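You operate a simulated robot arm through the tools that you are given. There is no shell and no other tool.

Carry out the task below with a simulated two-armed robot. There is one attempt and no reset: what you move stays moved.

Task
Clear the blue console, switch it off and plug test port 3 again.
Fine: press the red key first; the probe goes back on its rest, the small red plug from the small white tray into the port.
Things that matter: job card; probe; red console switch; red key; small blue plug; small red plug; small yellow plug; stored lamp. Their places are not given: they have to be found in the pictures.

It is judged by the outcome, as a careful person would: the job done as asked, and still so three seconds after it is handed in. It fails if anything else is knocked over, pushed out of place, dropped, spilled or broken.

Robot
Two 7-joint arms with fingered hands on one trunk that stands fixed in place. Base frame: the origin is at the foot of the trunk, x ahead of it, y to its left, z up. Units: mm, rad, N and s.
The left shoulder is at [60, 166, 976], the right one opposite. With the tool pointing down near the work surface each hand reaches from about 360 to 860 mm from the base axis, measured 20 degrees to its own side. Payload 5 kg a hand.
Tool frame (each hand has its own): the origin (TCP) lies between the finger pads and is the grasp point; the fingertips stand 32 mm ahead of it; z points along the fingers, y is the line along which they close. The gripper opens to 160 mm; its body begins 89 mm behind the TCP. The gripper is a hand of 3 fingers: y runs from the thumb to the fingers, the wrist lies at [0, 0, -267] in the tool frame, and closing takes about 1.5 s.
Orientation is told as [roll, pitch, yaw] about the base's x, y, z axes, in that order, counted from this pose: with the fingers straight down and closing along the base's y, the tool's x points along the base's -x, its y along +y and its z along -z.

Tools
- The arms move only by the tool nudge_tool. It takes "left_increments", "right_increments" or both (then of equal length, played together; a hand with none holds still); each is a list of rows, each a list of 3 entries, a list of its own where there are three numbers: the shift along the tool's x, y, z in units of 250 mm (1.0 is 250 mm), then the turn, a rotation vector about the tool's x, y, z in units of 45 degrees (1.0 is 45 degrees), then the opening, from 0 (shut) to 1 (fully open). In form: [[[dx, dy, dz], [ax, ay, az], jaw], ...]. A call has 1 to 20 rows; each row is the pose to reach, as a shift and turn from the pose commanded when the call began, along the tool's axes at that moment. A call with a number of a shift or a turn outside -1 to 1 is refused whole. Each row takes 0.2 s and may step no farther than 50 mm and 0.15 rad from the row before; otherwise, or with a gripper value out of range, the whole call is refused. Where a pose cannot be reached the arm comes as near as it can. A force on the tool above 40 N (or 10 N above the force at the start of the call, whichever is more), or a blocked arm, ends the call early, and 0.2 s more pass. The fingers move at their own pace (about 45 mm/s each) and stop on an object; they squeeze with about 29 N. The grip force told is the motor's: it shows also when the fingers shut on nothing. Time passes only in rows, and 0.2 s behind the last, so rows that repeat a pose let the fingers close. It gives the time, the measured TCP pose, the force on the tool (base axes), the opening and the grip force at its end, in the units of the frame above (readings bear some noise), with the torque about the TCP (base axes, N m) and any sound that the robot's microphone picked up.
- Cameras (640 x 400 px; columns grow to the right, rows downward): "scene" is now at [51.7, -5.7, 1618.3]; the picture's right is [-0.04, -1.00, -0.00], its down [-0.71, 0.03, -0.71] and it looks along [0.71, -0.03, -0.71] (base axes); focal length 364 px, centre (320, 200). "left" rides on the left gripper at [-65, -4, -116] in its tool frame; the picture's right is [0.06, -1.00, 0.00], its down [0.87, 0.05, -0.49] and it looks along [0.49, 0.03, 0.87] (tool axes); focal length 261 px, centre (320, 200). "right" rides on the right gripper at [65, -4, -116] in its tool frame; the picture's right is [0.06, 1.00, 0.00], its down [-0.87, 0.05, -0.49] and it looks along [-0.49, 0.03, 0.87] (tool axes); focal length 261 px, centre (320, 200).
- grab_frame(camera): a new picture of that camera. No time passes.
- move_column(by): slides the trunk up (or, below 0, down) by that many mm; the arms and the scene camera ride with it, the base frame stays. It gives what a move gives, with no picture.
- grasp_type(shape, hand): the hand has 3 fingers and takes this shape, open, in about a second: jaw (thumb against the fingers, like two jaws); tri (thumb and two fingers); tip (a fingertip pinch); poke (one finger out to press); point (the index stretched); flat (the hand flat); cup (the hand cupped); fist (a fist). The gripper value then closes the fingers along that shape, each until it touches; the sizes above hold for jaw. It gives what a move gives, with no picture.
- turn_head(pan, tilt): turns the head with the scene camera to pan (to the left, within 1.501 rad either way) and tilt (down, from -0.506 to 1.204), counted from straight ahead of the robot. It gives what a move gives.
- measure_at(camera, pixels): for up to 12 pixels [column, row] of the newest picture of that camera ("zoom" is the newest enlarged one), the place [x, y, z] in the base frame of the surface seen there, good to about 2 mm. No time passes.
- inspect(camera, box): a new picture of the part [left, top, right, bottom] of that camera's present view, enlarged. No time passes.
- close_job(): hands the job in; it is judged then, once.

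Open the grippers and draw the arms clear of the work before you hand the job in, unless the task says otherwise.

The tools are called after ">>>" by a JSON object that holds its "api" and its "payload". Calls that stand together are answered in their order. nudge_tool: Moves the arms, as the interface text tells. Its arguments: {"type":"object","properties":{"left_increments":{"type":"array","items":{"type":"array"}},"right_increments":{"type":"array","items":{"type":"array"}}},"required":[]} The other tools are called the same way: move_column (by) moves the trunk up or down; grasp_type (shape, hand) gives the hand a shape; turn_head (pan, tilt) turns the head that bears the scene camera; grab_frame (camera) takes a picture; measure_at (camera, pixels) gives the place of the surface under pixels of a picture; inspect (camera, box) takes an enlarged picture of a part of a camera's view; close_job () hands the job in.

At the start:

```text
clock: 0.0
left_tcp_pos: [523.8, 92.8, 1251.0]
left_ee_rot: [0.0, 0.001, 0.0]
left_contact_force: [0.0, 0.1, 1.0]
left_ft_torque: [0.01, -0.02, 0.0]
left_grip_width: 159.9
left_grip_force: 0.0
left_shape: jaw
right_tcp_pos: [487.1, -318.5, 1212.1]
right_ee_rot: [-0.002, 0.0, 0.0]
right_contact_force: [-0.5, -0.2, -0.7]
right_ft_torque: [0.04, -0.02, -0.02]
right_grip_width: 160.0
right_grip_force: 0.1
right_shape: jaw
trunk travel left (down, up): [-525.0, 65.0]
head pan, tilt (commanded): [-0.044, 0.785]
```

scene: 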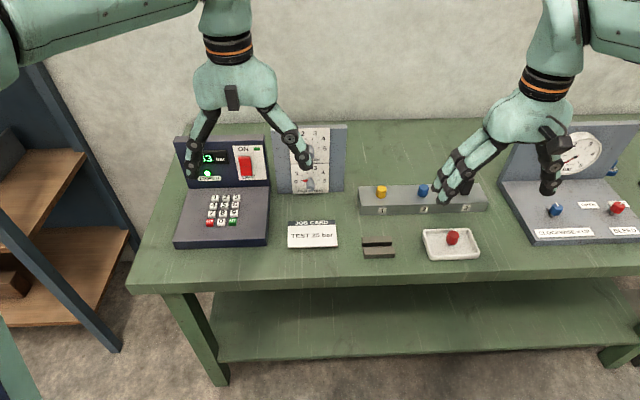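
right: 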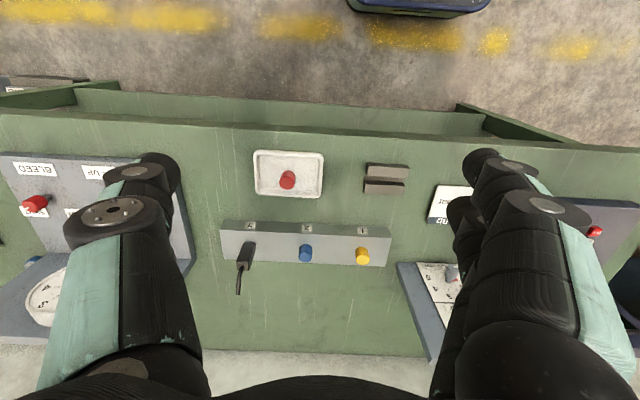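
left: 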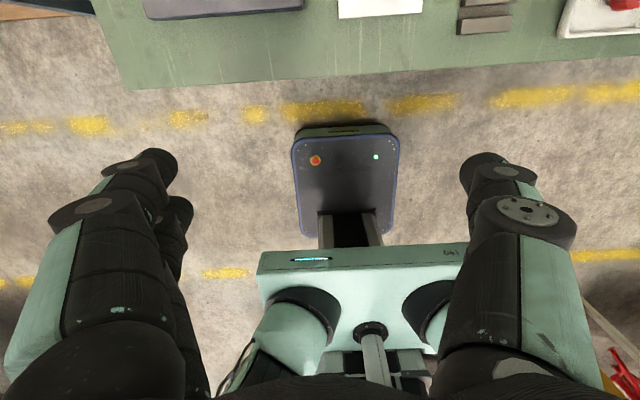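

The scene shows a blue console at left (about 220,190), a job card (312,235), a probe rest (378,248), a port block with yellow/blue plugs and a probe (422,200), and a white tray with the red plug (452,243). I take enlarged pictures to see the details.

>>> {"api": "inspect", "payload": {"camera": "scene", "box": [160, 120, 360, 260]}}

>>> {"api": "inspect", "payload": {"camera": "scene", "box": [340, 160, 500, 270]}}

>>> {"api": "inspect", "payload": {"camera": "right", "box": [200, 130, 420, 310]}}

```text
2.86 times, centred on (260, 190) of scene
```

zoom: 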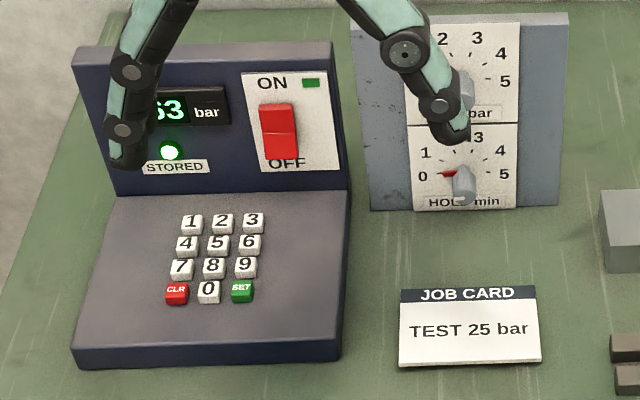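

```text
3.64 times, centred on (420, 215) of scene
```

zoom: 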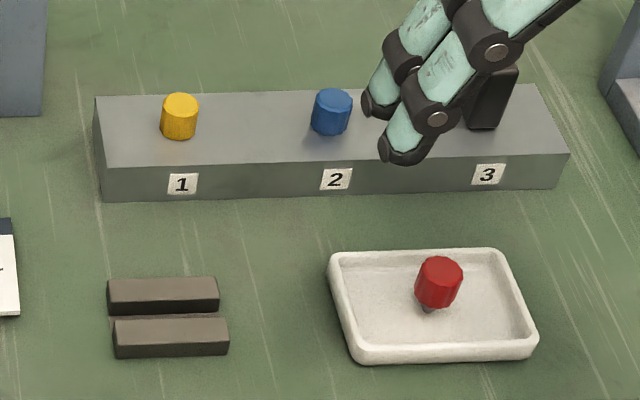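

```text
2.22 times, centred on (310, 220) of right
```

zoom: 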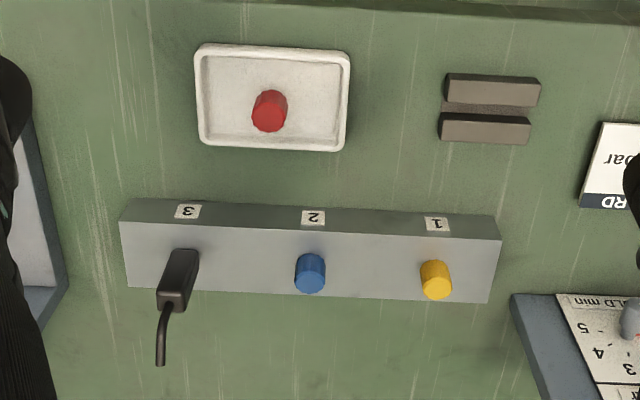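

I measure the console keys, switch and the lamp from the first zoom area; I renew the console zoom so that the pixel positions hold.

>>> {"api": "inspect", "payload": {"camera": "scene", "box": [170, 125, 280, 250]}}

```text
3.20 times, centred on (225, 188) of scene
```

zoom: 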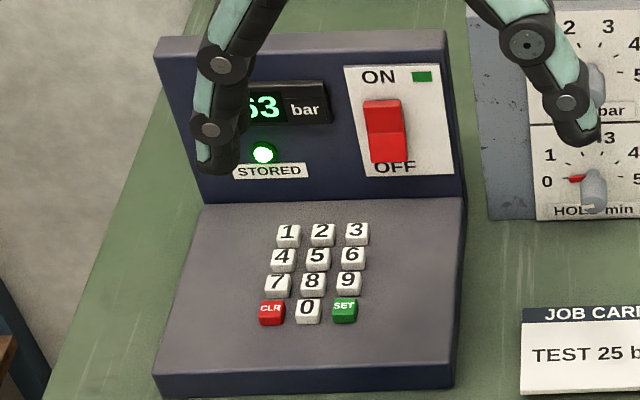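

The CLR key is at (271,310) in the zoom, the rocker from (384,105) to (388,160), its lower part at (388,148). I measure these.

>>> {"api": "measure_at", "payload": {"camera": "zoom", "pixels": [[271, 308], [308, 308], [345, 308], [278, 282], [385, 103], [386, 118], [387, 133], [388, 148], [389, 159], [420, 150], [240, 320], [300, 370]]}}

>>> {"api": "measure_at", "payload": {"camera": "scene", "pixels": [[381, 189], [422, 188], [470, 199], [376, 241], [378, 253], [452, 237], [430, 234], [474, 234], [430, 255], [475, 255], [365, 209], [483, 206]]}}

```text
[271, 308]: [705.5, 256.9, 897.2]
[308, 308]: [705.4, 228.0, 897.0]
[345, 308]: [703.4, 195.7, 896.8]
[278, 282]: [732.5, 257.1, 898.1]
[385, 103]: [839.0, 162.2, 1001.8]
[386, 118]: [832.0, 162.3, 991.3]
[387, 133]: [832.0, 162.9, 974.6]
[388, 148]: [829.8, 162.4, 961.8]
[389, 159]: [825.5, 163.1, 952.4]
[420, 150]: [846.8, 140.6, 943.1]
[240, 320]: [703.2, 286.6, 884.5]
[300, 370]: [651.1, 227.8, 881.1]
```

```text
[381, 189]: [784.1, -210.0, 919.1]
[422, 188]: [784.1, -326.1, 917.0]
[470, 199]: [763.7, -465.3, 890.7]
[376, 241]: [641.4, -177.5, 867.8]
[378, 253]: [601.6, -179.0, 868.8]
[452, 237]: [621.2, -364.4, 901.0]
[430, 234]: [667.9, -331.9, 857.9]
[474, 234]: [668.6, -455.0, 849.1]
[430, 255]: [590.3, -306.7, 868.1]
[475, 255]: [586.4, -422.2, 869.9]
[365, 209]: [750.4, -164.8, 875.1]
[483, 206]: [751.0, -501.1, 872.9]
```

The right hand hides port 3, so I draw it back and outward, and give the left hand the poke shape for pressing keys.

>>> {"api": "nudge_tool", "payload": {"right_increments": [[[0.1, -0.15, 0], [0, 0, 0], 1], [[0.2, -0.3, 0], [0, 0, 0], 1], [[0.3, -0.45, 0], [0, 0, 0], 1], [[0.4, -0.6, 0], [0, 0, 0], 1]]}}

>>> {"api": "grasp_type", "payload": {"shape": "poke", "hand": "left"}}

>>> {"api": "grab_frame", "payload": {"camera": "scene"}}

>>> {"api": "grab_frame", "payload": {"camera": "left"}}

>>> {"api": "grab_frame", "payload": {"camera": "right"}}

```text
clock: 1.0
left_tcp_pos: [522.6, 90.6, 1250.5]
left_ee_rot: [0.001, 0.001, 0.001]
left_contact_force: [0.5, -1.1, 0.1]
left_ft_torque: [0.0, -0.02, -0.02]
left_grip_width: 160.1
left_grip_force: 0.0
left_shape: jaw
right_tcp_pos: [383.5, -468.2, 1212.7]
right_ee_rot: [0.002, -0.001, -0.001]
right_contact_force: [-0.1, 0.2, 0.2]
right_ft_torque: [0.0, -0.01, -0.01]
right_grip_width: 160.0
right_grip_force: 0.0
right_shape: jaw
trunk travel left (down, up): [-525.0, 65.0]
head pan, tilt (commanded): [-0.044, 0.785]
```

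```text
clock: 1.9
left_tcp_pos: [524.1, 91.7, 1250.5]
left_ee_rot: [0.0, 0.0, 0.0]
left_contact_force: [-0.5, 0.5, 0.3]
left_ft_torque: [0.0, 0.03, -0.02]
left_grip_width: 0.4
left_grip_force: 0.0
left_shape: poke
right_tcp_pos: [384.1, -466.9, 1212.7]
right_ee_rot: [0.001, 0.0, 0.0]
right_contact_force: [-0.2, 0.3, -0.3]
right_ft_torque: [-0.01, 0.02, -0.01]
right_grip_width: 159.8
right_grip_force: 0.1
right_shape: jaw
trunk travel left (down, up): [-525.0, 65.0]
head pan, tilt (commanded): [-0.044, 0.785]
```

```text
taken
```

scene: 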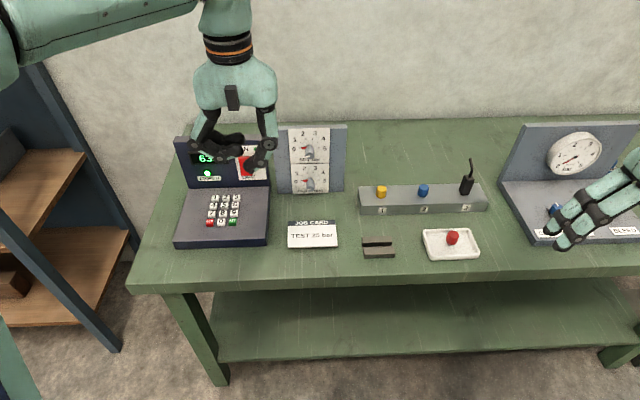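

```text
taken
```

left: 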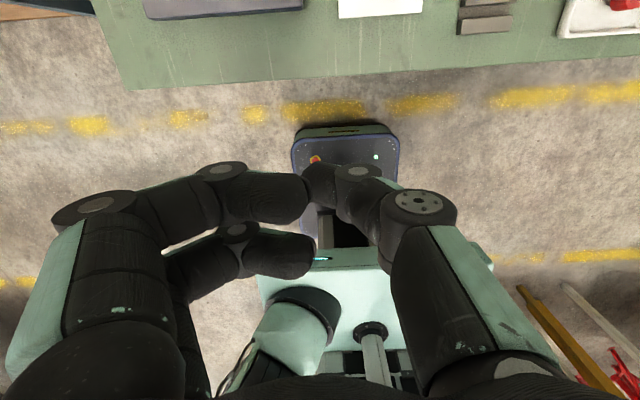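

```text
taken
```

right: 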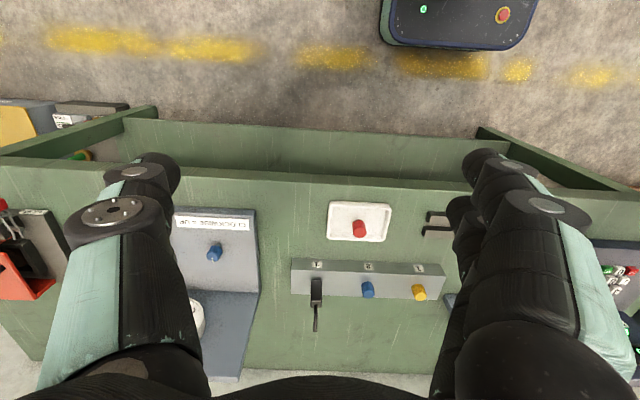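

The poke shape shows a single digit near (335,180) in the left view; I enlarge this to find the tip.

>>> {"api": "inspect", "payload": {"camera": "left", "box": [220, 130, 420, 290]}}

>>> {"api": "inspect", "payload": {"camera": "scene", "box": [180, 60, 300, 190]}}

```text
2.50 times, centred on (320, 210) of left
```

zoom: 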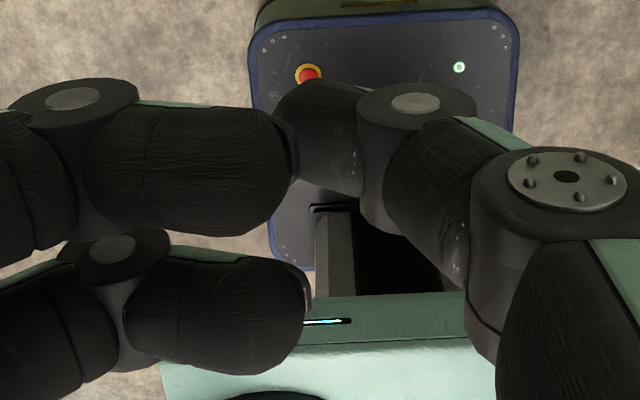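

```text
3.08 times, centred on (240, 125) of scene
```

zoom: 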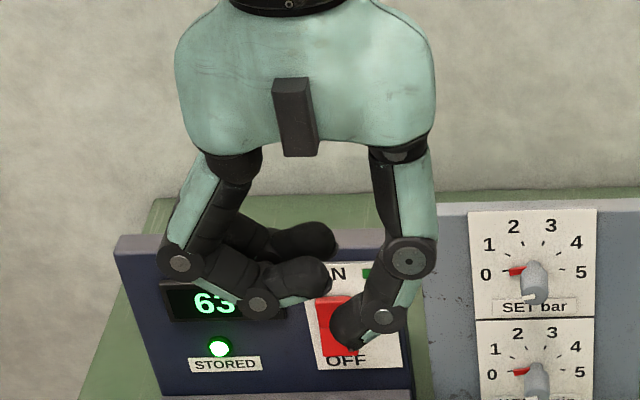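

The thumb is the pressing finger; its tip shows at (345,335) in the scene zoom. I measure it in both views.

>>> {"api": "measure_at", "payload": {"camera": "zoom", "pixels": [[345, 343], [335, 330], [350, 320], [365, 340], [300, 270], [320, 240]]}}

>>> {"api": "measure_at", "payload": {"camera": "left", "pixels": [[335, 166], [325, 170], [318, 180], [335, 185], [335, 195], [345, 200], [360, 215], [310, 195], [270, 200], [300, 255]]}}

```text
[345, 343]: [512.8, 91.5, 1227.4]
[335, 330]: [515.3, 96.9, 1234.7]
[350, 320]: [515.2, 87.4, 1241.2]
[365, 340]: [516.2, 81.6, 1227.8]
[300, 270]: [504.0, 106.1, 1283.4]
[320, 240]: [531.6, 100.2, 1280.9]
```

```text
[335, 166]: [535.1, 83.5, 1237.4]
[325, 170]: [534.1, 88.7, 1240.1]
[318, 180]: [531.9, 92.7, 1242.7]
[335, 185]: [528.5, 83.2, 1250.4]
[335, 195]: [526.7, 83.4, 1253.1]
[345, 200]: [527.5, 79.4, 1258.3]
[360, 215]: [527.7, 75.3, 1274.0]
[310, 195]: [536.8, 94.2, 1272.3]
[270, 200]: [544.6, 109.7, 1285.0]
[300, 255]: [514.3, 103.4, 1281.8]
```

The thumb tip sits about 32 mm ahead of the TCP on its axis. I move the left hand over the CLR key at (705, 257) and part of the way down.

>>> {"api": "nudge_tool", "payload": {"left_increments": [[[-0.121, 0.11, 0], [0, 0, 0], 1], [[-0.242, 0.219, 0], [0, 0, 0], 1], [[-0.364, 0.329, 0], [0, 0, 0], 1], [[-0.485, 0.438, 0], [0, 0, 0], 1], [[-0.606, 0.548, 0], [0, 0, 0], 1], [[-0.727, 0.657, 0], [0, 0, 0], 1], [[-0.727, 0.657, 0.16], [0, 0, 0], 1], [[-0.727, 0.657, 0.32], [0, 0, 0], 1], [[-0.727, 0.657, 0.48], [0, 0, 0], 1], [[-0.727, 0.657, 0.64], [0, 0, 0], 1], [[-0.727, 0.657, 0.8], [0, 0, 0], 1]]}}

>>> {"api": "grab_frame", "payload": {"camera": "scene"}}

>>> {"api": "grab_frame", "payload": {"camera": "left"}}

```text
clock: 4.3
left_tcp_pos: [708.1, 254.6, 1052.0]
left_ee_rot: [0.0, -0.001, 0.001]
left_contact_force: [0.0, -0.2, 0.0]
left_ft_torque: [-0.01, -0.03, 0.0]
left_grip_width: 0.0
left_grip_force: 0.1
left_shape: poke
right_tcp_pos: [383.6, -466.9, 1213.7]
right_ee_rot: [0.0, 0.0, 0.0]
right_contact_force: [0.3, -1.3, 0.2]
right_ft_torque: [-0.02, 0.03, 0.01]
right_grip_width: 160.2
right_grip_force: 0.0
right_shape: jaw
trunk travel left (down, up): [-525.0, 65.0]
head pan, tilt (commanded): [-0.044, 0.785]
```

```text
taken
```

scene: 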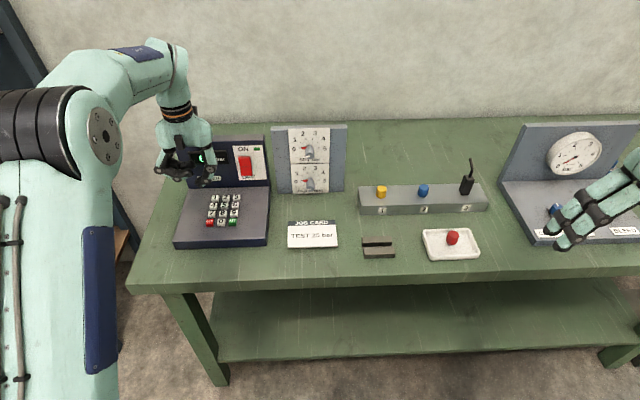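

```text
taken
```

left: 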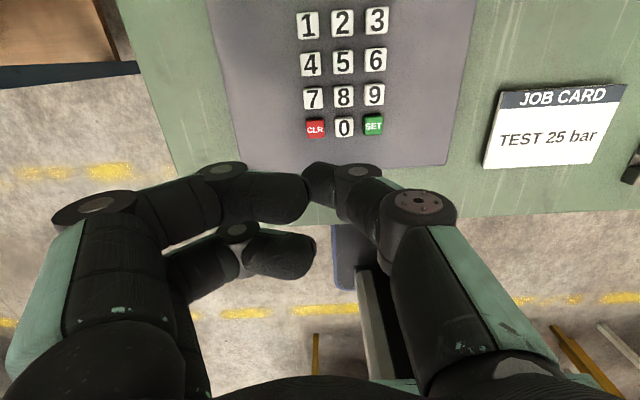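

The left camera now sees the CLR key at (315,128). I measure it from this nearer view.

>>> {"api": "measure_at", "payload": {"camera": "left", "pixels": [[315, 127], [308, 127], [322, 127], [315, 120], [315, 135], [344, 127], [312, 98], [345, 97], [318, 172], [310, 180]]}}

>>> {"api": "inspect", "payload": {"camera": "scene", "box": [150, 90, 290, 250]}}

```text
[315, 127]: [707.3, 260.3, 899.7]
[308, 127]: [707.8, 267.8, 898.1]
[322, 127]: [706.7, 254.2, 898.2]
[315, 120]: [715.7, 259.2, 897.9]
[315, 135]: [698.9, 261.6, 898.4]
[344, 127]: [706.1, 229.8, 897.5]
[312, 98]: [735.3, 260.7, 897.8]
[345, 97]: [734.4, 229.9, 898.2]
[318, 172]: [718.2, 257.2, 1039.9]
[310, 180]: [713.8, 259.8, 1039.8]
```

```text
2.50 times, centred on (220, 170) of scene
```

zoom: 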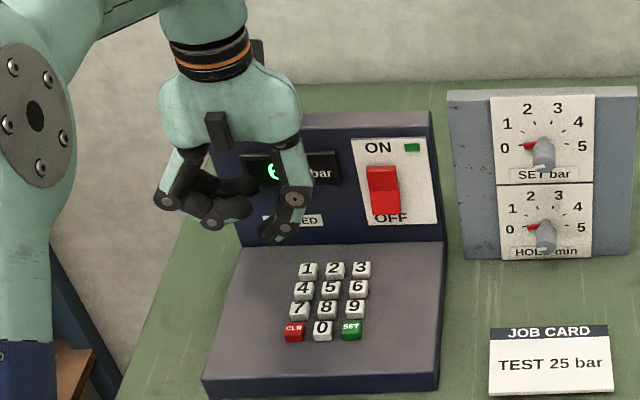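

The thumb tip shows near (277,238) in the zoom; I measure around it to fix its offset from the TCP (708.1, 254.6, 1052.0).

>>> {"api": "measure_at", "payload": {"camera": "zoom", "pixels": [[278, 242], [270, 240], [286, 238], [264, 232], [278, 230], [270, 225], [292, 230], [275, 246]]}}

>>> {"api": "measure_at", "payload": {"camera": "left", "pixels": [[305, 170], [312, 165], [325, 163], [335, 164], [312, 172], [322, 180], [330, 190], [325, 200]]}}

```text
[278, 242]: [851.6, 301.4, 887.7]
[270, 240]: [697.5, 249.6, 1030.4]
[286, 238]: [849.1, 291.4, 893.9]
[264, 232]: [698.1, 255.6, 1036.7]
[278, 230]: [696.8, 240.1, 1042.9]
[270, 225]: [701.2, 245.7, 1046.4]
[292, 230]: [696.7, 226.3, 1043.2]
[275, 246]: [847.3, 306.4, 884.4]
```

```text
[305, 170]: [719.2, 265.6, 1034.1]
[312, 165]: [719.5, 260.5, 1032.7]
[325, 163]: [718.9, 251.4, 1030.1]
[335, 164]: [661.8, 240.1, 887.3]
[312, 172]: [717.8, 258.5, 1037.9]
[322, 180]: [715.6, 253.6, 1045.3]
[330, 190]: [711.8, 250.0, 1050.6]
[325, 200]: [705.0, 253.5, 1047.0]
```

The tip is close to the tool axis, so I shift 1 mm in x and 4 mm in y and go down to about 10 mm above the key.

>>> {"api": "nudge_tool", "payload": {"left_increments": [[[-0.004, 0.014, 0.15], [0, 0, 0], 1], [[-0.004, 0.014, 0.3], [0, 0, 0], 1], [[-0.004, 0.014, 0.4], [0, 0, 0], 1], [[-0.004, 0.014, 0.44], [0, 0, 0], 1]]}}

>>> {"api": "inspect", "payload": {"camera": "scene", "box": [150, 120, 290, 250]}}

>>> {"api": "grab_frame", "payload": {"camera": "left"}}

```text
clock: 5.3
left_tcp_pos: [707.6, 259.5, 939.7]
left_ee_rot: [-0.001, -0.002, 0.002]
left_contact_force: [0.2, 0.2, 0.3]
left_ft_torque: [0.0, 0.01, 0.03]
left_grip_width: 0.0
left_grip_force: 0.0
left_shape: poke
right_tcp_pos: [382.9, -467.2, 1212.6]
right_ee_rot: [-0.002, 0.003, -0.001]
right_contact_force: [0.5, 0.4, -0.9]
right_ft_torque: [0.01, -0.01, -0.01]
right_grip_width: 160.0
right_grip_force: 0.0
right_shape: jaw
trunk travel left (down, up): [-525.0, 65.0]
head pan, tilt (commanded): [-0.044, 0.785]
```

```text
3.08 times, centred on (220, 185) of scene
```

zoom: 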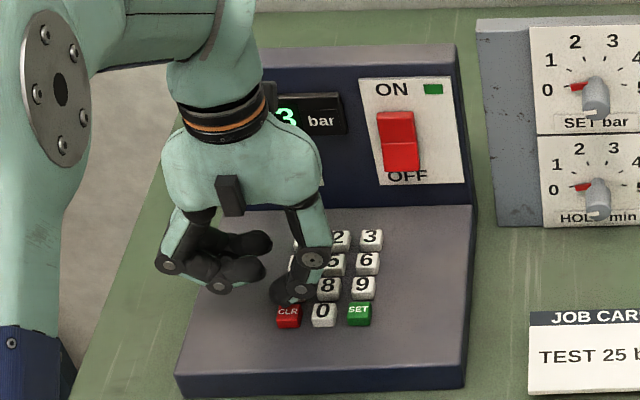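

```text
taken
```

left: 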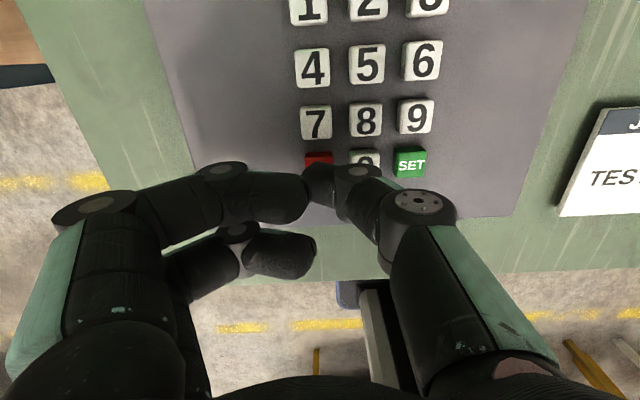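

The thumb is just above the CLR key (288,317 in the zoom). I measure its lower outline before pressing.

>>> {"api": "measure_at", "payload": {"camera": "zoom", "pixels": [[275, 300], [285, 304], [295, 303], [305, 298], [312, 290], [272, 290], [285, 296], [300, 290], [288, 316], [278, 303]]}}

```text
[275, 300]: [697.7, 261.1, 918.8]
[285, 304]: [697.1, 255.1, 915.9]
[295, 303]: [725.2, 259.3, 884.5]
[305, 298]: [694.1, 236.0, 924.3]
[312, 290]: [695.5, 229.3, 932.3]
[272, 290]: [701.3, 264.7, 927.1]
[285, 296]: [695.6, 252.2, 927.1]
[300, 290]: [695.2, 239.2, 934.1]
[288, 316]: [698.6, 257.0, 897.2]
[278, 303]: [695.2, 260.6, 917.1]
```

The lowest part of the thumb is at about (700, 257), over the key. I press down slowly in small steps.

>>> {"api": "nudge_tool", "payload": {"left_increments": [[[0, 0.006, 0.016], [0, 0, 0], 1], [[0, 0.006, 0.032], [0, 0, 0], 1], [[0, 0.006, 0.04], [0, 0, 0], 1], [[0, 0.006, 0.048], [0, 0, 0], 1], [[0, 0.006, 0.048], [0, 0, 0], 1]]}}

>>> {"api": "inspect", "payload": {"camera": "scene", "box": [150, 120, 290, 250]}}

```text
clock: 6.5
left_tcp_pos: [706.5, 260.6, 929.9]
left_ee_rot: [0.0, 0.001, 0.0]
left_contact_force: [0.1, 0.8, 0.3]
left_ft_torque: [0.01, 0.0, 0.02]
left_grip_width: 0.1
left_grip_force: 0.0
left_shape: poke
right_tcp_pos: [382.9, -467.4, 1212.5]
right_ee_rot: [0.001, 0.001, 0.0]
right_contact_force: [-1.0, 0.7, -0.2]
right_ft_torque: [0.02, 0.01, 0.0]
right_grip_width: 160.0
right_grip_force: 0.0
right_shape: jaw
trunk travel left (down, up): [-525.0, 65.0]
head pan, tilt (commanded): [-0.044, 0.785]
```

```text
3.08 times, centred on (220, 185) of scene
```

zoom: 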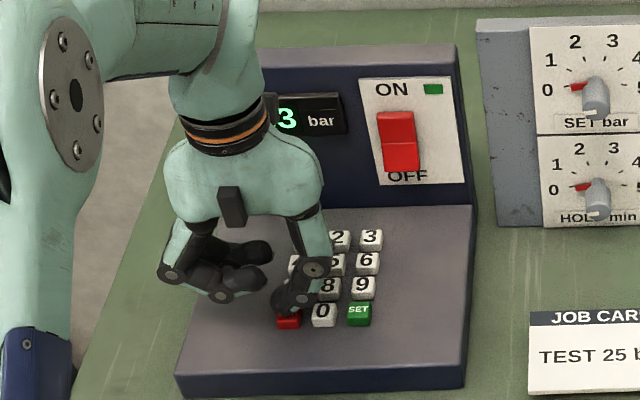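

No force yet (0.3 N), TCP at z 930, so the tip is right at the key top. I press on in 2 mm steps.

>>> {"api": "nudge_tool", "payload": {"left_increments": [[[0, 0, 0.008], [0, 0, 0], 1], [[0, 0, 0.016], [0, 0, 0], 1], [[0, 0, 0.02], [0, 0, 0], 1], [[0, 0, 0.02], [0, 0, 0], 1]]}}

>>> {"api": "inspect", "payload": {"camera": "scene", "box": [150, 120, 290, 250]}}

```text
clock: 7.5
left_tcp_pos: [706.9, 260.6, 925.7]
left_ee_rot: [-0.001, 0.0, 0.001]
left_contact_force: [0.5, -0.9, 5.6]
left_ft_torque: [0.03, -0.02, 0.0]
left_grip_width: 0.0
left_grip_force: 0.0
left_shape: poke
right_tcp_pos: [383.3, -465.8, 1213.8]
right_ee_rot: [-0.001, 0.0, 0.001]
right_contact_force: [-0.1, -0.2, -0.4]
right_ft_torque: [0.03, 0.0, 0.0]
right_grip_width: 159.9
right_grip_force: 0.0
right_shape: jaw
trunk travel left (down, up): [-525.0, 65.0]
head pan, tilt (commanded): [-0.044, 0.785]
heard: click
```

```text
3.08 times, centred on (220, 185) of scene
```

zoom: 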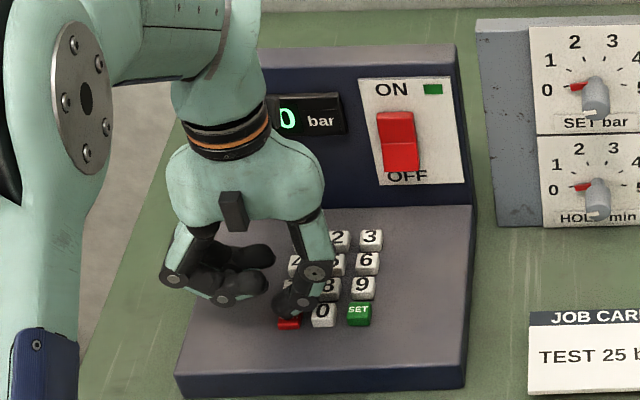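

A click was heard and the display now reads 0. I raise the hand straight up and back to view the lamp.

>>> {"api": "nudge_tool", "payload": {"left_increments": [[[0, 0, -0.04], [0, 0, 0], 1], [[0, 0, -0.16], [0, 0, 0], 1], [[0, 0, -0.32], [0, 0, 0], 1], [[0.1, 0, -0.48], [0, 0, 0], 1], [[0.25, 0, -0.6], [0, 0, 0], 1], [[0.42, 0, -0.7], [0, 0, 0], 1]]}}

>>> {"api": "inspect", "payload": {"camera": "scene", "box": [150, 120, 290, 250]}}

>>> {"api": "grab_frame", "payload": {"camera": "scene"}}

>>> {"api": "grab_frame", "payload": {"camera": "left"}}

```text
clock: 8.9
left_tcp_pos: [599.7, 258.9, 1103.0]
left_ee_rot: [0.0, -0.001, -0.002]
left_contact_force: [-0.9, 0.9, 0.5]
left_ft_torque: [0.0, -0.04, 0.0]
left_grip_width: 0.1
left_grip_force: 0.0
left_shape: poke
right_tcp_pos: [382.3, -466.9, 1213.7]
right_ee_rot: [-0.001, -0.002, 0.0]
right_contact_force: [0.4, 0.8, 0.0]
right_ft_torque: [0.03, -0.04, 0.0]
right_grip_width: 160.0
right_grip_force: 0.0
right_shape: jaw
trunk travel left (down, up): [-525.0, 65.0]
head pan, tilt (commanded): [-0.044, 0.785]
```

```text
3.08 times, centred on (220, 185) of scene
```

zoom: 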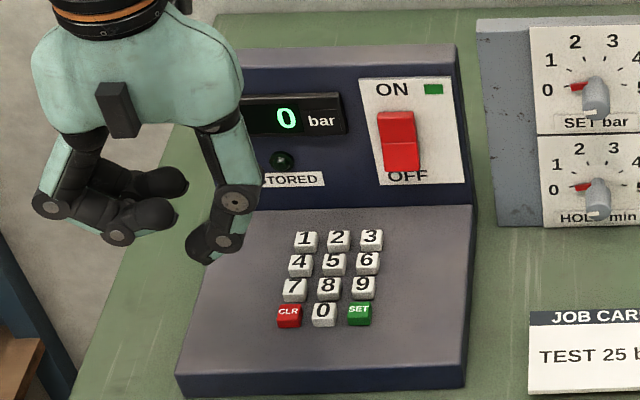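

```text
taken
```

scene: 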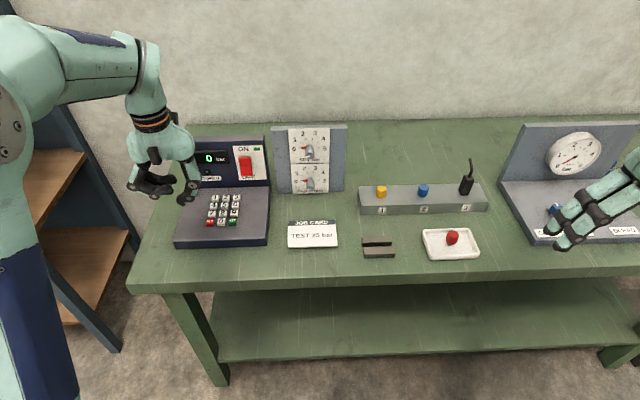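

```text
taken
```

left: 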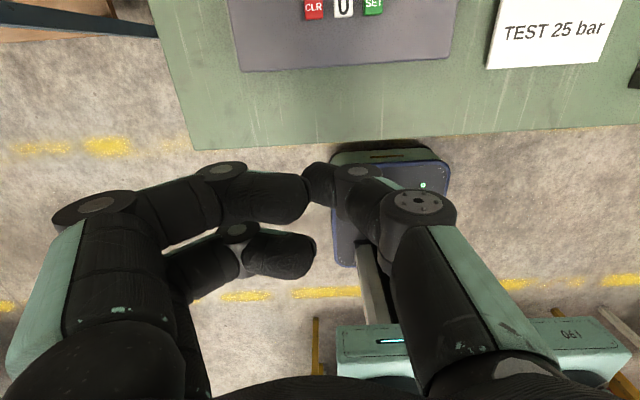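

CLR worked: display 0, STORED lamp dark. Now I measure the rocker and its plate more finely (rocker from (396,112) to (402,172) in the zoom).

>>> {"api": "inspect", "payload": {"camera": "scene", "box": [225, 135, 275, 190]}}

```text
7.27 times, centred on (250, 162) of scene
```

zoom: 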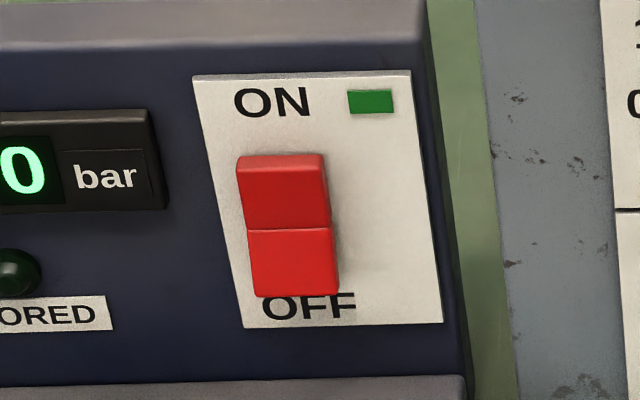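

The rocker spans (237,155)-(338,297) in this zoom with the hinge line at row 230. I measure points along it and on the plate.

>>> {"api": "measure_at", "payload": {"camera": "zoom", "pixels": [[282, 157], [284, 170], [286, 195], [288, 222], [290, 240], [292, 265], [294, 285], [296, 294], [220, 100], [230, 310], [380, 240], [420, 310]]}}

>>> {"api": "measure_at", "payload": {"camera": "zoom", "pixels": [[245, 180], [320, 180], [252, 270], [332, 270], [200, 30], [100, 350], [300, 345], [370, 100]]}}

```text
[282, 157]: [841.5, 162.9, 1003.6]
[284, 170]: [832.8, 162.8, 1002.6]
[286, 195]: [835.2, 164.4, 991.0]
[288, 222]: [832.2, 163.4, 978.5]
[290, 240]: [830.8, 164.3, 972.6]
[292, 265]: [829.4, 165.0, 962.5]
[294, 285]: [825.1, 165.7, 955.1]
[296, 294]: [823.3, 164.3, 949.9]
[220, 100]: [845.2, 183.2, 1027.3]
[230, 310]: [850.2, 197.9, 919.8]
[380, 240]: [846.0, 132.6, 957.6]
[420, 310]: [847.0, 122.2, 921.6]
```

```text
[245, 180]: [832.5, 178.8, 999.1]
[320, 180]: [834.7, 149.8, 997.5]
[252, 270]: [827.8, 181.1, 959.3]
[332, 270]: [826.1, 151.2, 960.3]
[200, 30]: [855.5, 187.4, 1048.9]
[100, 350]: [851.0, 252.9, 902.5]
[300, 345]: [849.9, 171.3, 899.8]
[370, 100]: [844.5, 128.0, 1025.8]
```

The rocker's lower half sits at x≈825, y≈165, z≈957, on a vertical plate at x≈848. I tilt the left tool forward by 45° and shift to y≈167 at this safe distance.

>>> {"api": "nudge_tool", "payload": {"left_increments": [[[0, -0.06, 0], [0, -0.167, 0], 1], [[0, -0.12, 0], [0, -0.333, 0], 1], [[0, -0.18, 0], [0, -0.5, 0], 1], [[0, -0.24, 0], [0, -0.667, 0], 1], [[0, -0.3, 0], [0, -0.833, 0], 1], [[0, -0.368, 0], [0, -1.0, 0], 1]]}}

>>> {"api": "grab_frame", "payload": {"camera": "scene"}}

>>> {"api": "grab_frame", "payload": {"camera": "left"}}

```text
clock: 10.3
left_tcp_pos: [600.1, 164.7, 1101.6]
left_ee_rot: [0.003, -0.787, -0.001]
left_contact_force: [-0.8, -0.4, 0.5]
left_ft_torque: [0.04, 0.0, 0.02]
left_grip_width: 0.1
left_grip_force: 0.2
left_shape: poke
right_tcp_pos: [383.4, -469.4, 1212.6]
right_ee_rot: [0.001, -0.001, -0.003]
right_contact_force: [0.4, -0.2, 0.1]
right_ft_torque: [0.07, -0.05, -0.01]
right_grip_width: 159.8
right_grip_force: 0.1
right_shape: jaw
trunk travel left (down, up): [-525.0, 65.0]
head pan, tilt (commanded): [-0.044, 0.785]
```

```text
taken
```

scene: 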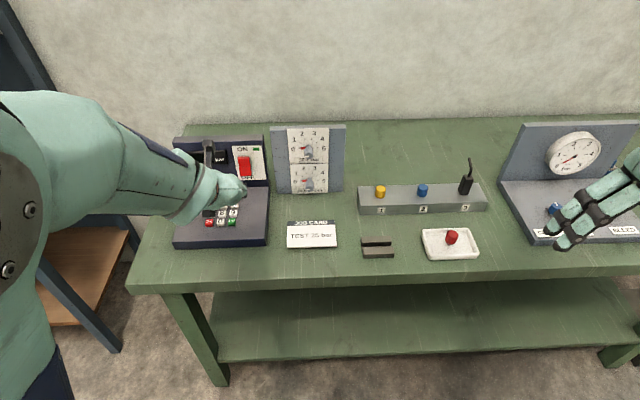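

```text
taken
```

left: 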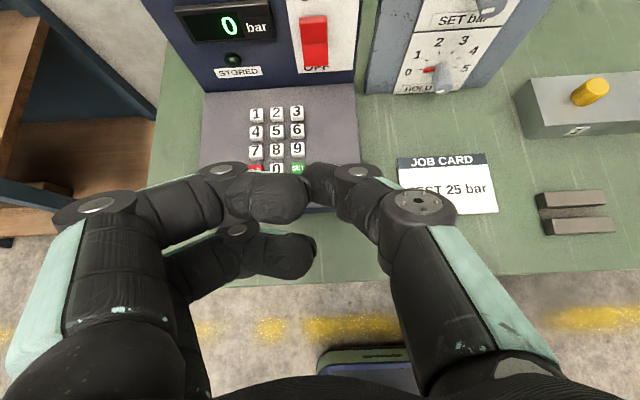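

The rocker is visible at (314,40) in the left view. I move toward it and tilt a further 15°, stopping about 30 mm short.

>>> {"api": "nudge_tool", "payload": {"left_increments": [[[-0.026, 0, 0.16], [0, -0.067, 0], 1], [[-0.052, 0, 0.32], [0, -0.133, 0], 1], [[-0.078, 0, 0.48], [0, -0.2, 0], 1], [[-0.104, 0, 0.64], [0, -0.267, 0], 1], [[-0.13, 0, 0.79], [0, -0.333, 0], 1]]}}

>>> {"api": "grab_frame", "payload": {"camera": "scene"}}

>>> {"api": "grab_frame", "payload": {"camera": "left"}}

>>> {"api": "inspect", "payload": {"camera": "scene", "box": [170, 120, 300, 220]}}

```text
clock: 11.5
left_tcp_pos: [764.9, 170.7, 983.2]
left_ee_rot: [-0.003, -1.047, 0.002]
left_contact_force: [0.5, 0.5, 0.0]
left_ft_torque: [0.01, 0.0, 0.01]
left_grip_width: 0.0
left_grip_force: 0.0
left_shape: poke
right_tcp_pos: [384.1, -465.9, 1212.6]
right_ee_rot: [-0.002, 0.001, 0.0]
right_contact_force: [0.4, 0.0, -0.3]
right_ft_torque: [-0.01, 0.03, 0.01]
right_grip_width: 159.9
right_grip_force: 0.1
right_shape: jaw
trunk travel left (down, up): [-525.0, 65.0]
head pan, tilt (commanded): [-0.044, 0.785]
```

```text
taken
```

scene: 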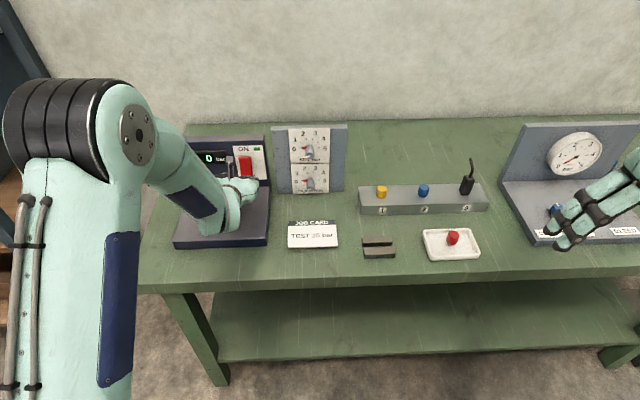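

```text
taken
```

left: 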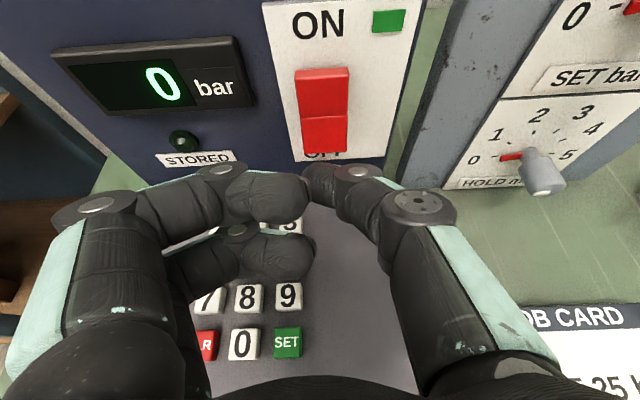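

```text
4.00 times, centred on (235, 170) of scene
```

zoom: 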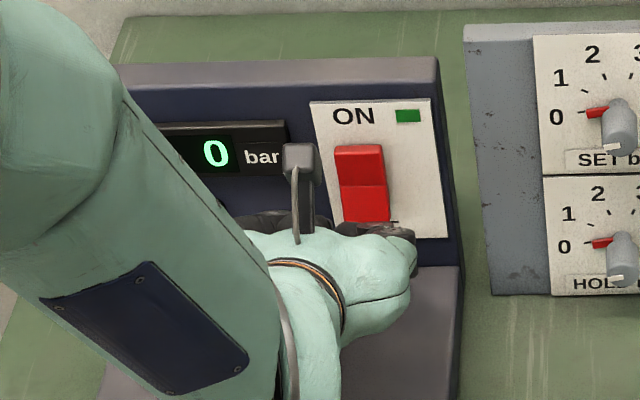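

The thumb tip is just below the rocker's lower end (325,150) in the left view. I measure both.

>>> {"api": "measure_at", "payload": {"camera": "left", "pixels": [[325, 148], [325, 130], [308, 148], [345, 148], [325, 117], [322, 72], [312, 168], [325, 164], [318, 174], [305, 180], [335, 166], [328, 182]]}}

```text
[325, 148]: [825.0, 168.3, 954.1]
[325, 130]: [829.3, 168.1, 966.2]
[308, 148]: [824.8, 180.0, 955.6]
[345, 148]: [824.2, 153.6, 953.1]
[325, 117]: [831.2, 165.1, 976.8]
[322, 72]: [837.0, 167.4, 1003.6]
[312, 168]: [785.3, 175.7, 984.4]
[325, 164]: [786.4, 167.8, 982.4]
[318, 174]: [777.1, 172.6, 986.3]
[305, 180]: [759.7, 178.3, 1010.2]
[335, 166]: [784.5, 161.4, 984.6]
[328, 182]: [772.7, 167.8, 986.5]
```

The rocker's lower edge is at (825, 168, 954), and the thumb tip about 30 mm short of it and 10 mm too high. I lower by 11 mm and push forward in small steps.

>>> {"api": "nudge_tool", "payload": {"left_increments": [[[0.018, -0.008, 0.056], [0, 0, 0], 1], [[-0.002, -0.008, 0.091], [0, 0, 0], 1], [[-0.018, -0.008, 0.119], [0, 0, 0], 1], [[-0.028, -0.008, 0.136], [0, 0, 0], 1], [[-0.036, -0.008, 0.15], [0, 0, 0], 1]]}}

>>> {"api": "grab_frame", "payload": {"camera": "left"}}

```text
clock: 12.7
left_tcp_pos: [799.5, 166.9, 973.1]
left_ee_rot: [-0.001, -1.044, 0.001]
left_contact_force: [-8.6, -2.1, -0.2]
left_ft_torque: [-0.04, 0.07, -0.05]
left_grip_width: 0.0
left_grip_force: 0.0
left_shape: poke
right_tcp_pos: [382.4, -467.0, 1213.6]
right_ee_rot: [-0.001, 0.0, 0.001]
right_contact_force: [-0.6, -0.5, 0.4]
right_ft_torque: [0.03, -0.04, 0.02]
right_grip_width: 159.9
right_grip_force: 0.1
right_shape: jaw
trunk travel left (down, up): [-525.0, 65.0]
head pan, tilt (commanded): [-0.044, 0.785]
```

```text
taken
```

left: 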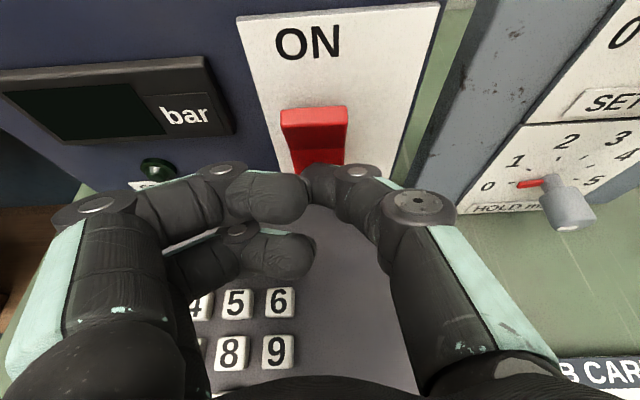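

The display is dark and the green indicator is gone: the rocker has flipped. I withdraw along the tool axis and check.

>>> {"api": "nudge_tool", "payload": {"left_increments": [[[0.02, 0, -0.08], [0, 0, 0], 1], [[0.02, 0, -0.24], [0, 0, 0], 1], [[0.02, 0, -0.42], [0, 0, 0], 1], [[0.02, 0, -0.6], [0, 0, 0], 1], [[0.02, 0, -0.78], [0, 0, 0], 1], [[0.02, 0, -0.96], [0, 0, 0], 1]]}}

>>> {"api": "grab_frame", "payload": {"camera": "left"}}

>>> {"api": "grab_frame", "payload": {"camera": "scene"}}

```text
clock: 14.1
left_tcp_pos: [589.8, 166.3, 1087.8]
left_ee_rot: [0.0, -1.048, -0.002]
left_contact_force: [0.2, -0.6, -0.8]
left_ft_torque: [0.03, -0.01, -0.01]
left_grip_width: 0.2
left_grip_force: 0.2
left_shape: poke
right_tcp_pos: [383.1, -466.5, 1213.2]
right_ee_rot: [0.0, -0.002, 0.001]
right_contact_force: [0.4, 0.1, 0.0]
right_ft_torque: [0.02, -0.05, 0.0]
right_grip_width: 159.9
right_grip_force: 0.0
right_shape: jaw
trunk travel left (down, up): [-525.0, 65.0]
head pan, tilt (commanded): [-0.044, 0.785]
```

```text
taken
```

left: 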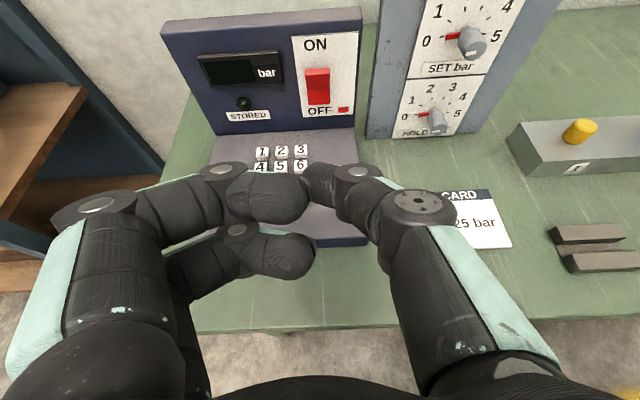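

```text
taken
```

scene: 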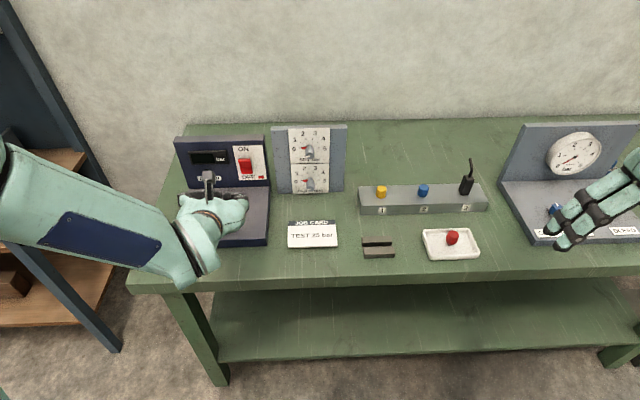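

The red mark next to OFF is lit and the display is dark. I bring the left tool back toward vertical and up, out of the way, and look closely at the probe.

>>> {"api": "nudge_tool", "payload": {"left_increments": [[[0, 0.05, -0.1], [0, 0.167, 0], 1], [[0, 0.1, -0.2], [0, 0.333, 0], 1], [[0, 0.15, -0.3], [0, 0.5, 0], 1], [[0, 0.2, -0.4], [0, 0.667, 0], 1], [[0, 0.25, -0.4], [0, 0.833, 0], 1], [[0, 0.3, -0.4], [0, 1.0, 0], 1]]}}

>>> {"api": "inspect", "payload": {"camera": "scene", "box": [440, 150, 500, 220]}}

>>> {"api": "inspect", "payload": {"camera": "right", "box": [270, 190, 450, 350]}}

```text
clock: 15.5
left_tcp_pos: [503.4, 237.3, 1136.8]
left_ee_rot: [0.011, -0.303, -0.006]
left_contact_force: [-1.0, 0.8, -0.3]
left_ft_torque: [-0.11, -0.06, 0.0]
left_grip_width: 0.0
left_grip_force: 0.0
left_shape: poke
left hand out of reach, approached as far as the arm can: row 6
right_tcp_pos: [383.4, -468.0, 1212.5]
right_ee_rot: [0.0, 0.002, -0.002]
right_contact_force: [-0.4, -1.2, -1.1]
right_ft_torque: [0.1, -0.02, 0.01]
right_grip_width: 159.9
right_grip_force: 0.1
right_shape: jaw
trunk travel left (down, up): [-525.0, 65.0]
head pan, tilt (commanded): [-0.044, 0.785]
```

```text
5.71 times, centred on (470, 185) of scene
```

zoom: 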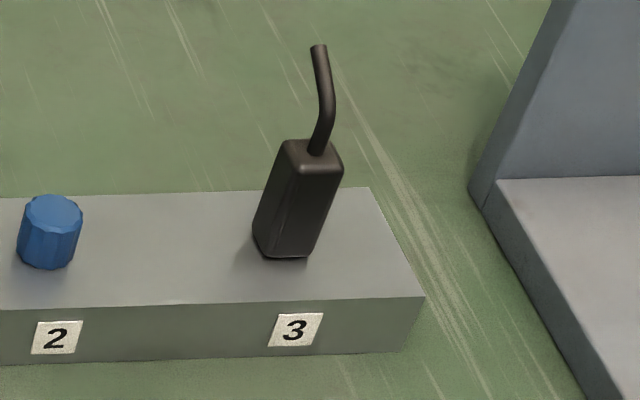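

```text
2.50 times, centred on (360, 270) of right
```

zoom: 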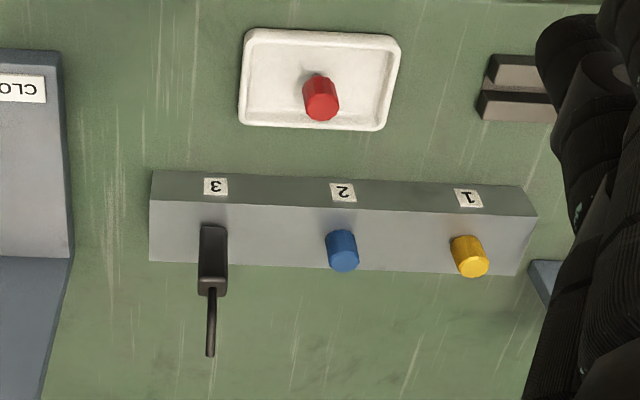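

The probe is a black box-shaped handle standing in port 3 with a stiff cable stub above. I measure its edges in a fresh scene zoom.

>>> {"api": "inspect", "payload": {"camera": "scene", "box": [440, 150, 500, 220]}}

>>> {"api": "measure_at", "payload": {"camera": "zoom", "pixels": [[285, 255], [258, 230], [305, 255], [285, 200], [296, 170], [315, 160], [335, 165], [330, 185], [318, 50], [330, 105], [270, 240], [310, 240]]}}

>>> {"api": "measure_at", "payload": {"camera": "zoom", "pixels": [[290, 143], [338, 150], [320, 172], [200, 250], [380, 250], [200, 295], [400, 290], [350, 195], [285, 265], [240, 230], [50, 215], [295, 328]]}}

>>> {"api": "measure_at", "payload": {"camera": "right", "pixels": [[355, 281], [350, 300], [358, 306], [354, 330], [357, 284], [352, 282], [360, 300], [350, 285]]}}

```text
5.71 times, centred on (470, 185) of scene
```

zoom: 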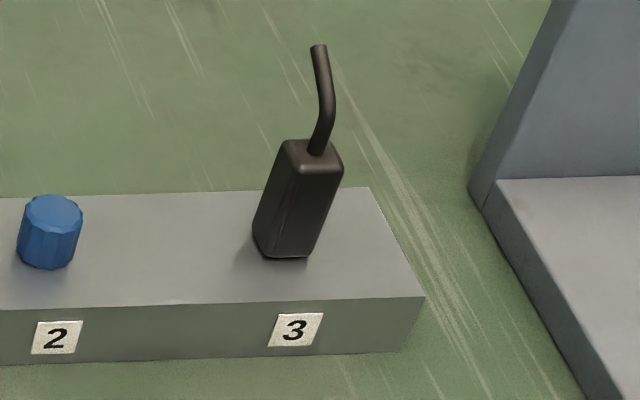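

```text
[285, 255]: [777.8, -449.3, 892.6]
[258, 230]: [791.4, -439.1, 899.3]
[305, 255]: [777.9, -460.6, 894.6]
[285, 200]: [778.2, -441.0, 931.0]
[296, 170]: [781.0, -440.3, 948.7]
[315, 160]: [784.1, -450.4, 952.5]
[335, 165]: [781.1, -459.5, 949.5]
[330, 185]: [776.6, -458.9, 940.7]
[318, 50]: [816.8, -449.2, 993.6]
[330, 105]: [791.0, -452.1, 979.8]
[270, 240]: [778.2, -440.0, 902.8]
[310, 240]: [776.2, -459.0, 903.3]
```

```text
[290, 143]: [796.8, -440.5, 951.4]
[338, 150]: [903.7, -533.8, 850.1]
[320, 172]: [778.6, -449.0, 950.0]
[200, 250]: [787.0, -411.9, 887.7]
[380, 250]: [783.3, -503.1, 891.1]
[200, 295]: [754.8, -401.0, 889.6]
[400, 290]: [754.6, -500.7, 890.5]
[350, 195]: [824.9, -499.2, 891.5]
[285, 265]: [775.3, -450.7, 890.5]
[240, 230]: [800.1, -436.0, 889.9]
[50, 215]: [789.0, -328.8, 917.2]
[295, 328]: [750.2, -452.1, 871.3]
```

```text
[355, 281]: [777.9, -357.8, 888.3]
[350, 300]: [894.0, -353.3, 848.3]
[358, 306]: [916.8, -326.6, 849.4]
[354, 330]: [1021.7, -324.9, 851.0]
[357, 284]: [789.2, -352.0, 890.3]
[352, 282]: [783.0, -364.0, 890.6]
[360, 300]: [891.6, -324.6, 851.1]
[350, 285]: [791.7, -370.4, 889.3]
```

The probe handle is upright: y −440..−460, x 777..800, z 891..951, in a block whose top is at z≈890. Now I look at the rest and the tray closely.

>>> {"api": "inspect", "payload": {"camera": "scene", "box": [350, 225, 410, 265]}}

>>> {"api": "measure_at", "payload": {"camera": "zoom", "pixels": [[130, 140], [300, 130], [430, 140], [430, 180], [150, 180], [300, 210], [300, 240], [150, 250], [460, 250], [300, 300], [460, 300], [150, 310]]}}

>>> {"api": "grab_frame", "payload": {"camera": "left"}}

```text
10.00 times, centred on (380, 245) of scene
```

zoom: 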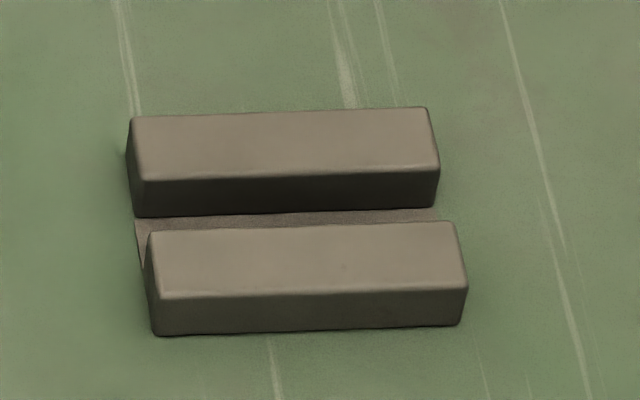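

```text
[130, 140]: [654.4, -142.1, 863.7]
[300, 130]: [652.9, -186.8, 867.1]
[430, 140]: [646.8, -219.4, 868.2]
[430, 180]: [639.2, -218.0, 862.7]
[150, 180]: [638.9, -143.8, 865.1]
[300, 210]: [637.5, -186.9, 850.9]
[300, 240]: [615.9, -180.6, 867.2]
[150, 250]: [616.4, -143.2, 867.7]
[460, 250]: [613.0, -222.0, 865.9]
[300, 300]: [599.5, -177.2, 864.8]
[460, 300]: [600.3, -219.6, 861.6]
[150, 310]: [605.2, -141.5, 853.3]
```

```text
taken
```

left: 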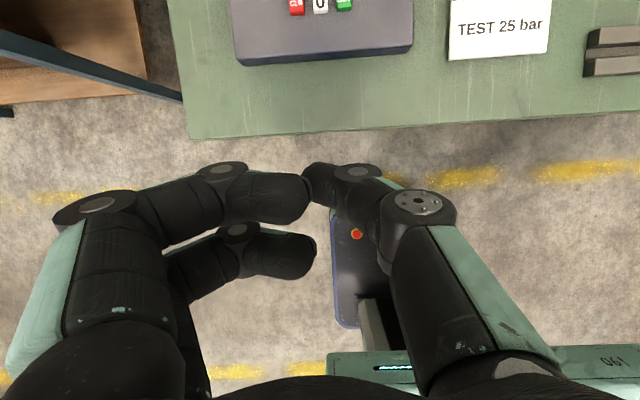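

The rest is two bars along y (tops z≈867, x 600–621 and 637–659) with a gap that looks near 16 mm, while the handle is about 20 mm. I move the right hand over so that its camera sees the rest from close by, and bring the left hand back further.

>>> {"api": "nudge_tool", "payload": {"right_increments": [[[-0.078, 0.123, 0.101], [0, 0, 0], 1], [[-0.157, 0.247, 0.203], [0, 0, 0], 1], [[-0.235, 0.37, 0.304], [0, 0, 0], 1], [[-0.314, 0.494, 0.406], [0, 0, 0], 1], [[-0.392, 0.617, 0.507], [0, 0, 0], 1], [[-0.471, 0.741, 0.609], [0, 0, 0], 1], [[-0.549, 0.864, 0.71], [0, 0, 0], 1], [[-0.628, 0.988, 0.812], [0, 0, 0], 1]]}}

>>> {"api": "grab_frame", "payload": {"camera": "right"}}

>>> {"api": "inspect", "payload": {"camera": "right", "box": [280, 150, 420, 250]}}

>>> {"api": "grab_frame", "payload": {"camera": "scene"}}

```text
clock: 17.3
left_tcp_pos: [504.6, 236.7, 1134.1]
left_ee_rot: [0.01, -0.306, -0.002]
left_contact_force: [0.3, -0.3, -0.6]
left_ft_torque: [0.01, 0.04, 0.03]
left_grip_width: 0.1
left_grip_force: 0.0
left_shape: poke
right_tcp_pos: [543.2, -221.1, 1008.8]
right_ee_rot: [0.0, 0.003, 0.0]
right_contact_force: [0.0, 0.8, 0.2]
right_ft_torque: [-0.02, 0.02, 0.0]
right_grip_width: 159.9
right_grip_force: 0.0
right_shape: jaw
trunk travel left (down, up): [-525.0, 65.0]
head pan, tilt (commanded): [-0.044, 0.785]
```

```text
taken
```

right: 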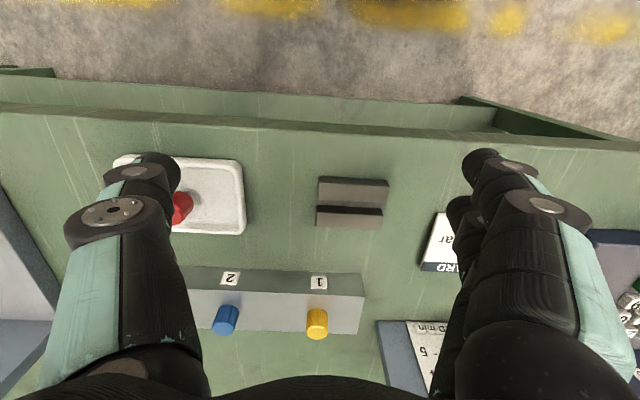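

```text
4.00 times, centred on (350, 200) of right
```

zoom: 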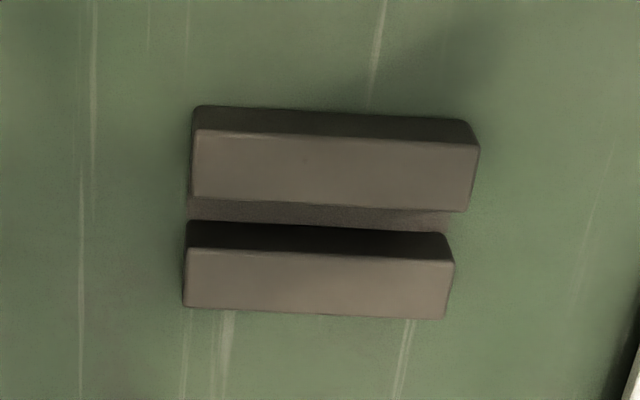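

```text
taken
```

scene: 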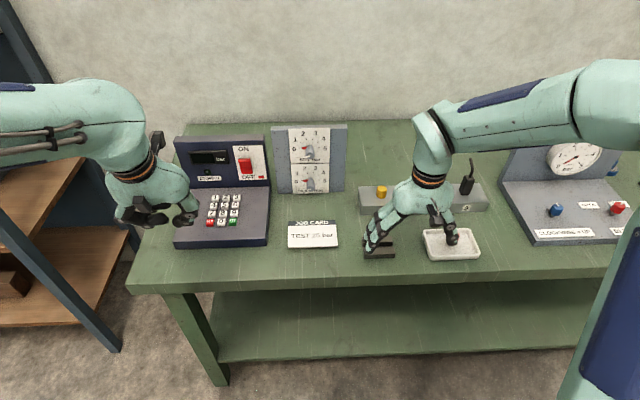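

I measure across the rest in the right camera's zoom, along column 320 and at the bar ends.

>>> {"api": "measure_at", "payload": {"camera": "zoom", "pixels": [[330, 140], [330, 170], [330, 200], [330, 213], [330, 222], [330, 245], [330, 260], [330, 308], [200, 170], [470, 180], [190, 280], [450, 290]]}}

```text
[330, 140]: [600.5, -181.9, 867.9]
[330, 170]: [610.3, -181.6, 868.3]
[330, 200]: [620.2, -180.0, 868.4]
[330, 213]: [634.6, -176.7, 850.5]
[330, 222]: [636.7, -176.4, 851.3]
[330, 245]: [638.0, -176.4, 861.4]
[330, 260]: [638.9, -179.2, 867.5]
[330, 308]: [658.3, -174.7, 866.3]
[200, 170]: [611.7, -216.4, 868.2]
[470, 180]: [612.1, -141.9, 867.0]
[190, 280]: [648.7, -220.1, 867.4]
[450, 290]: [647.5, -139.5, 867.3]
```

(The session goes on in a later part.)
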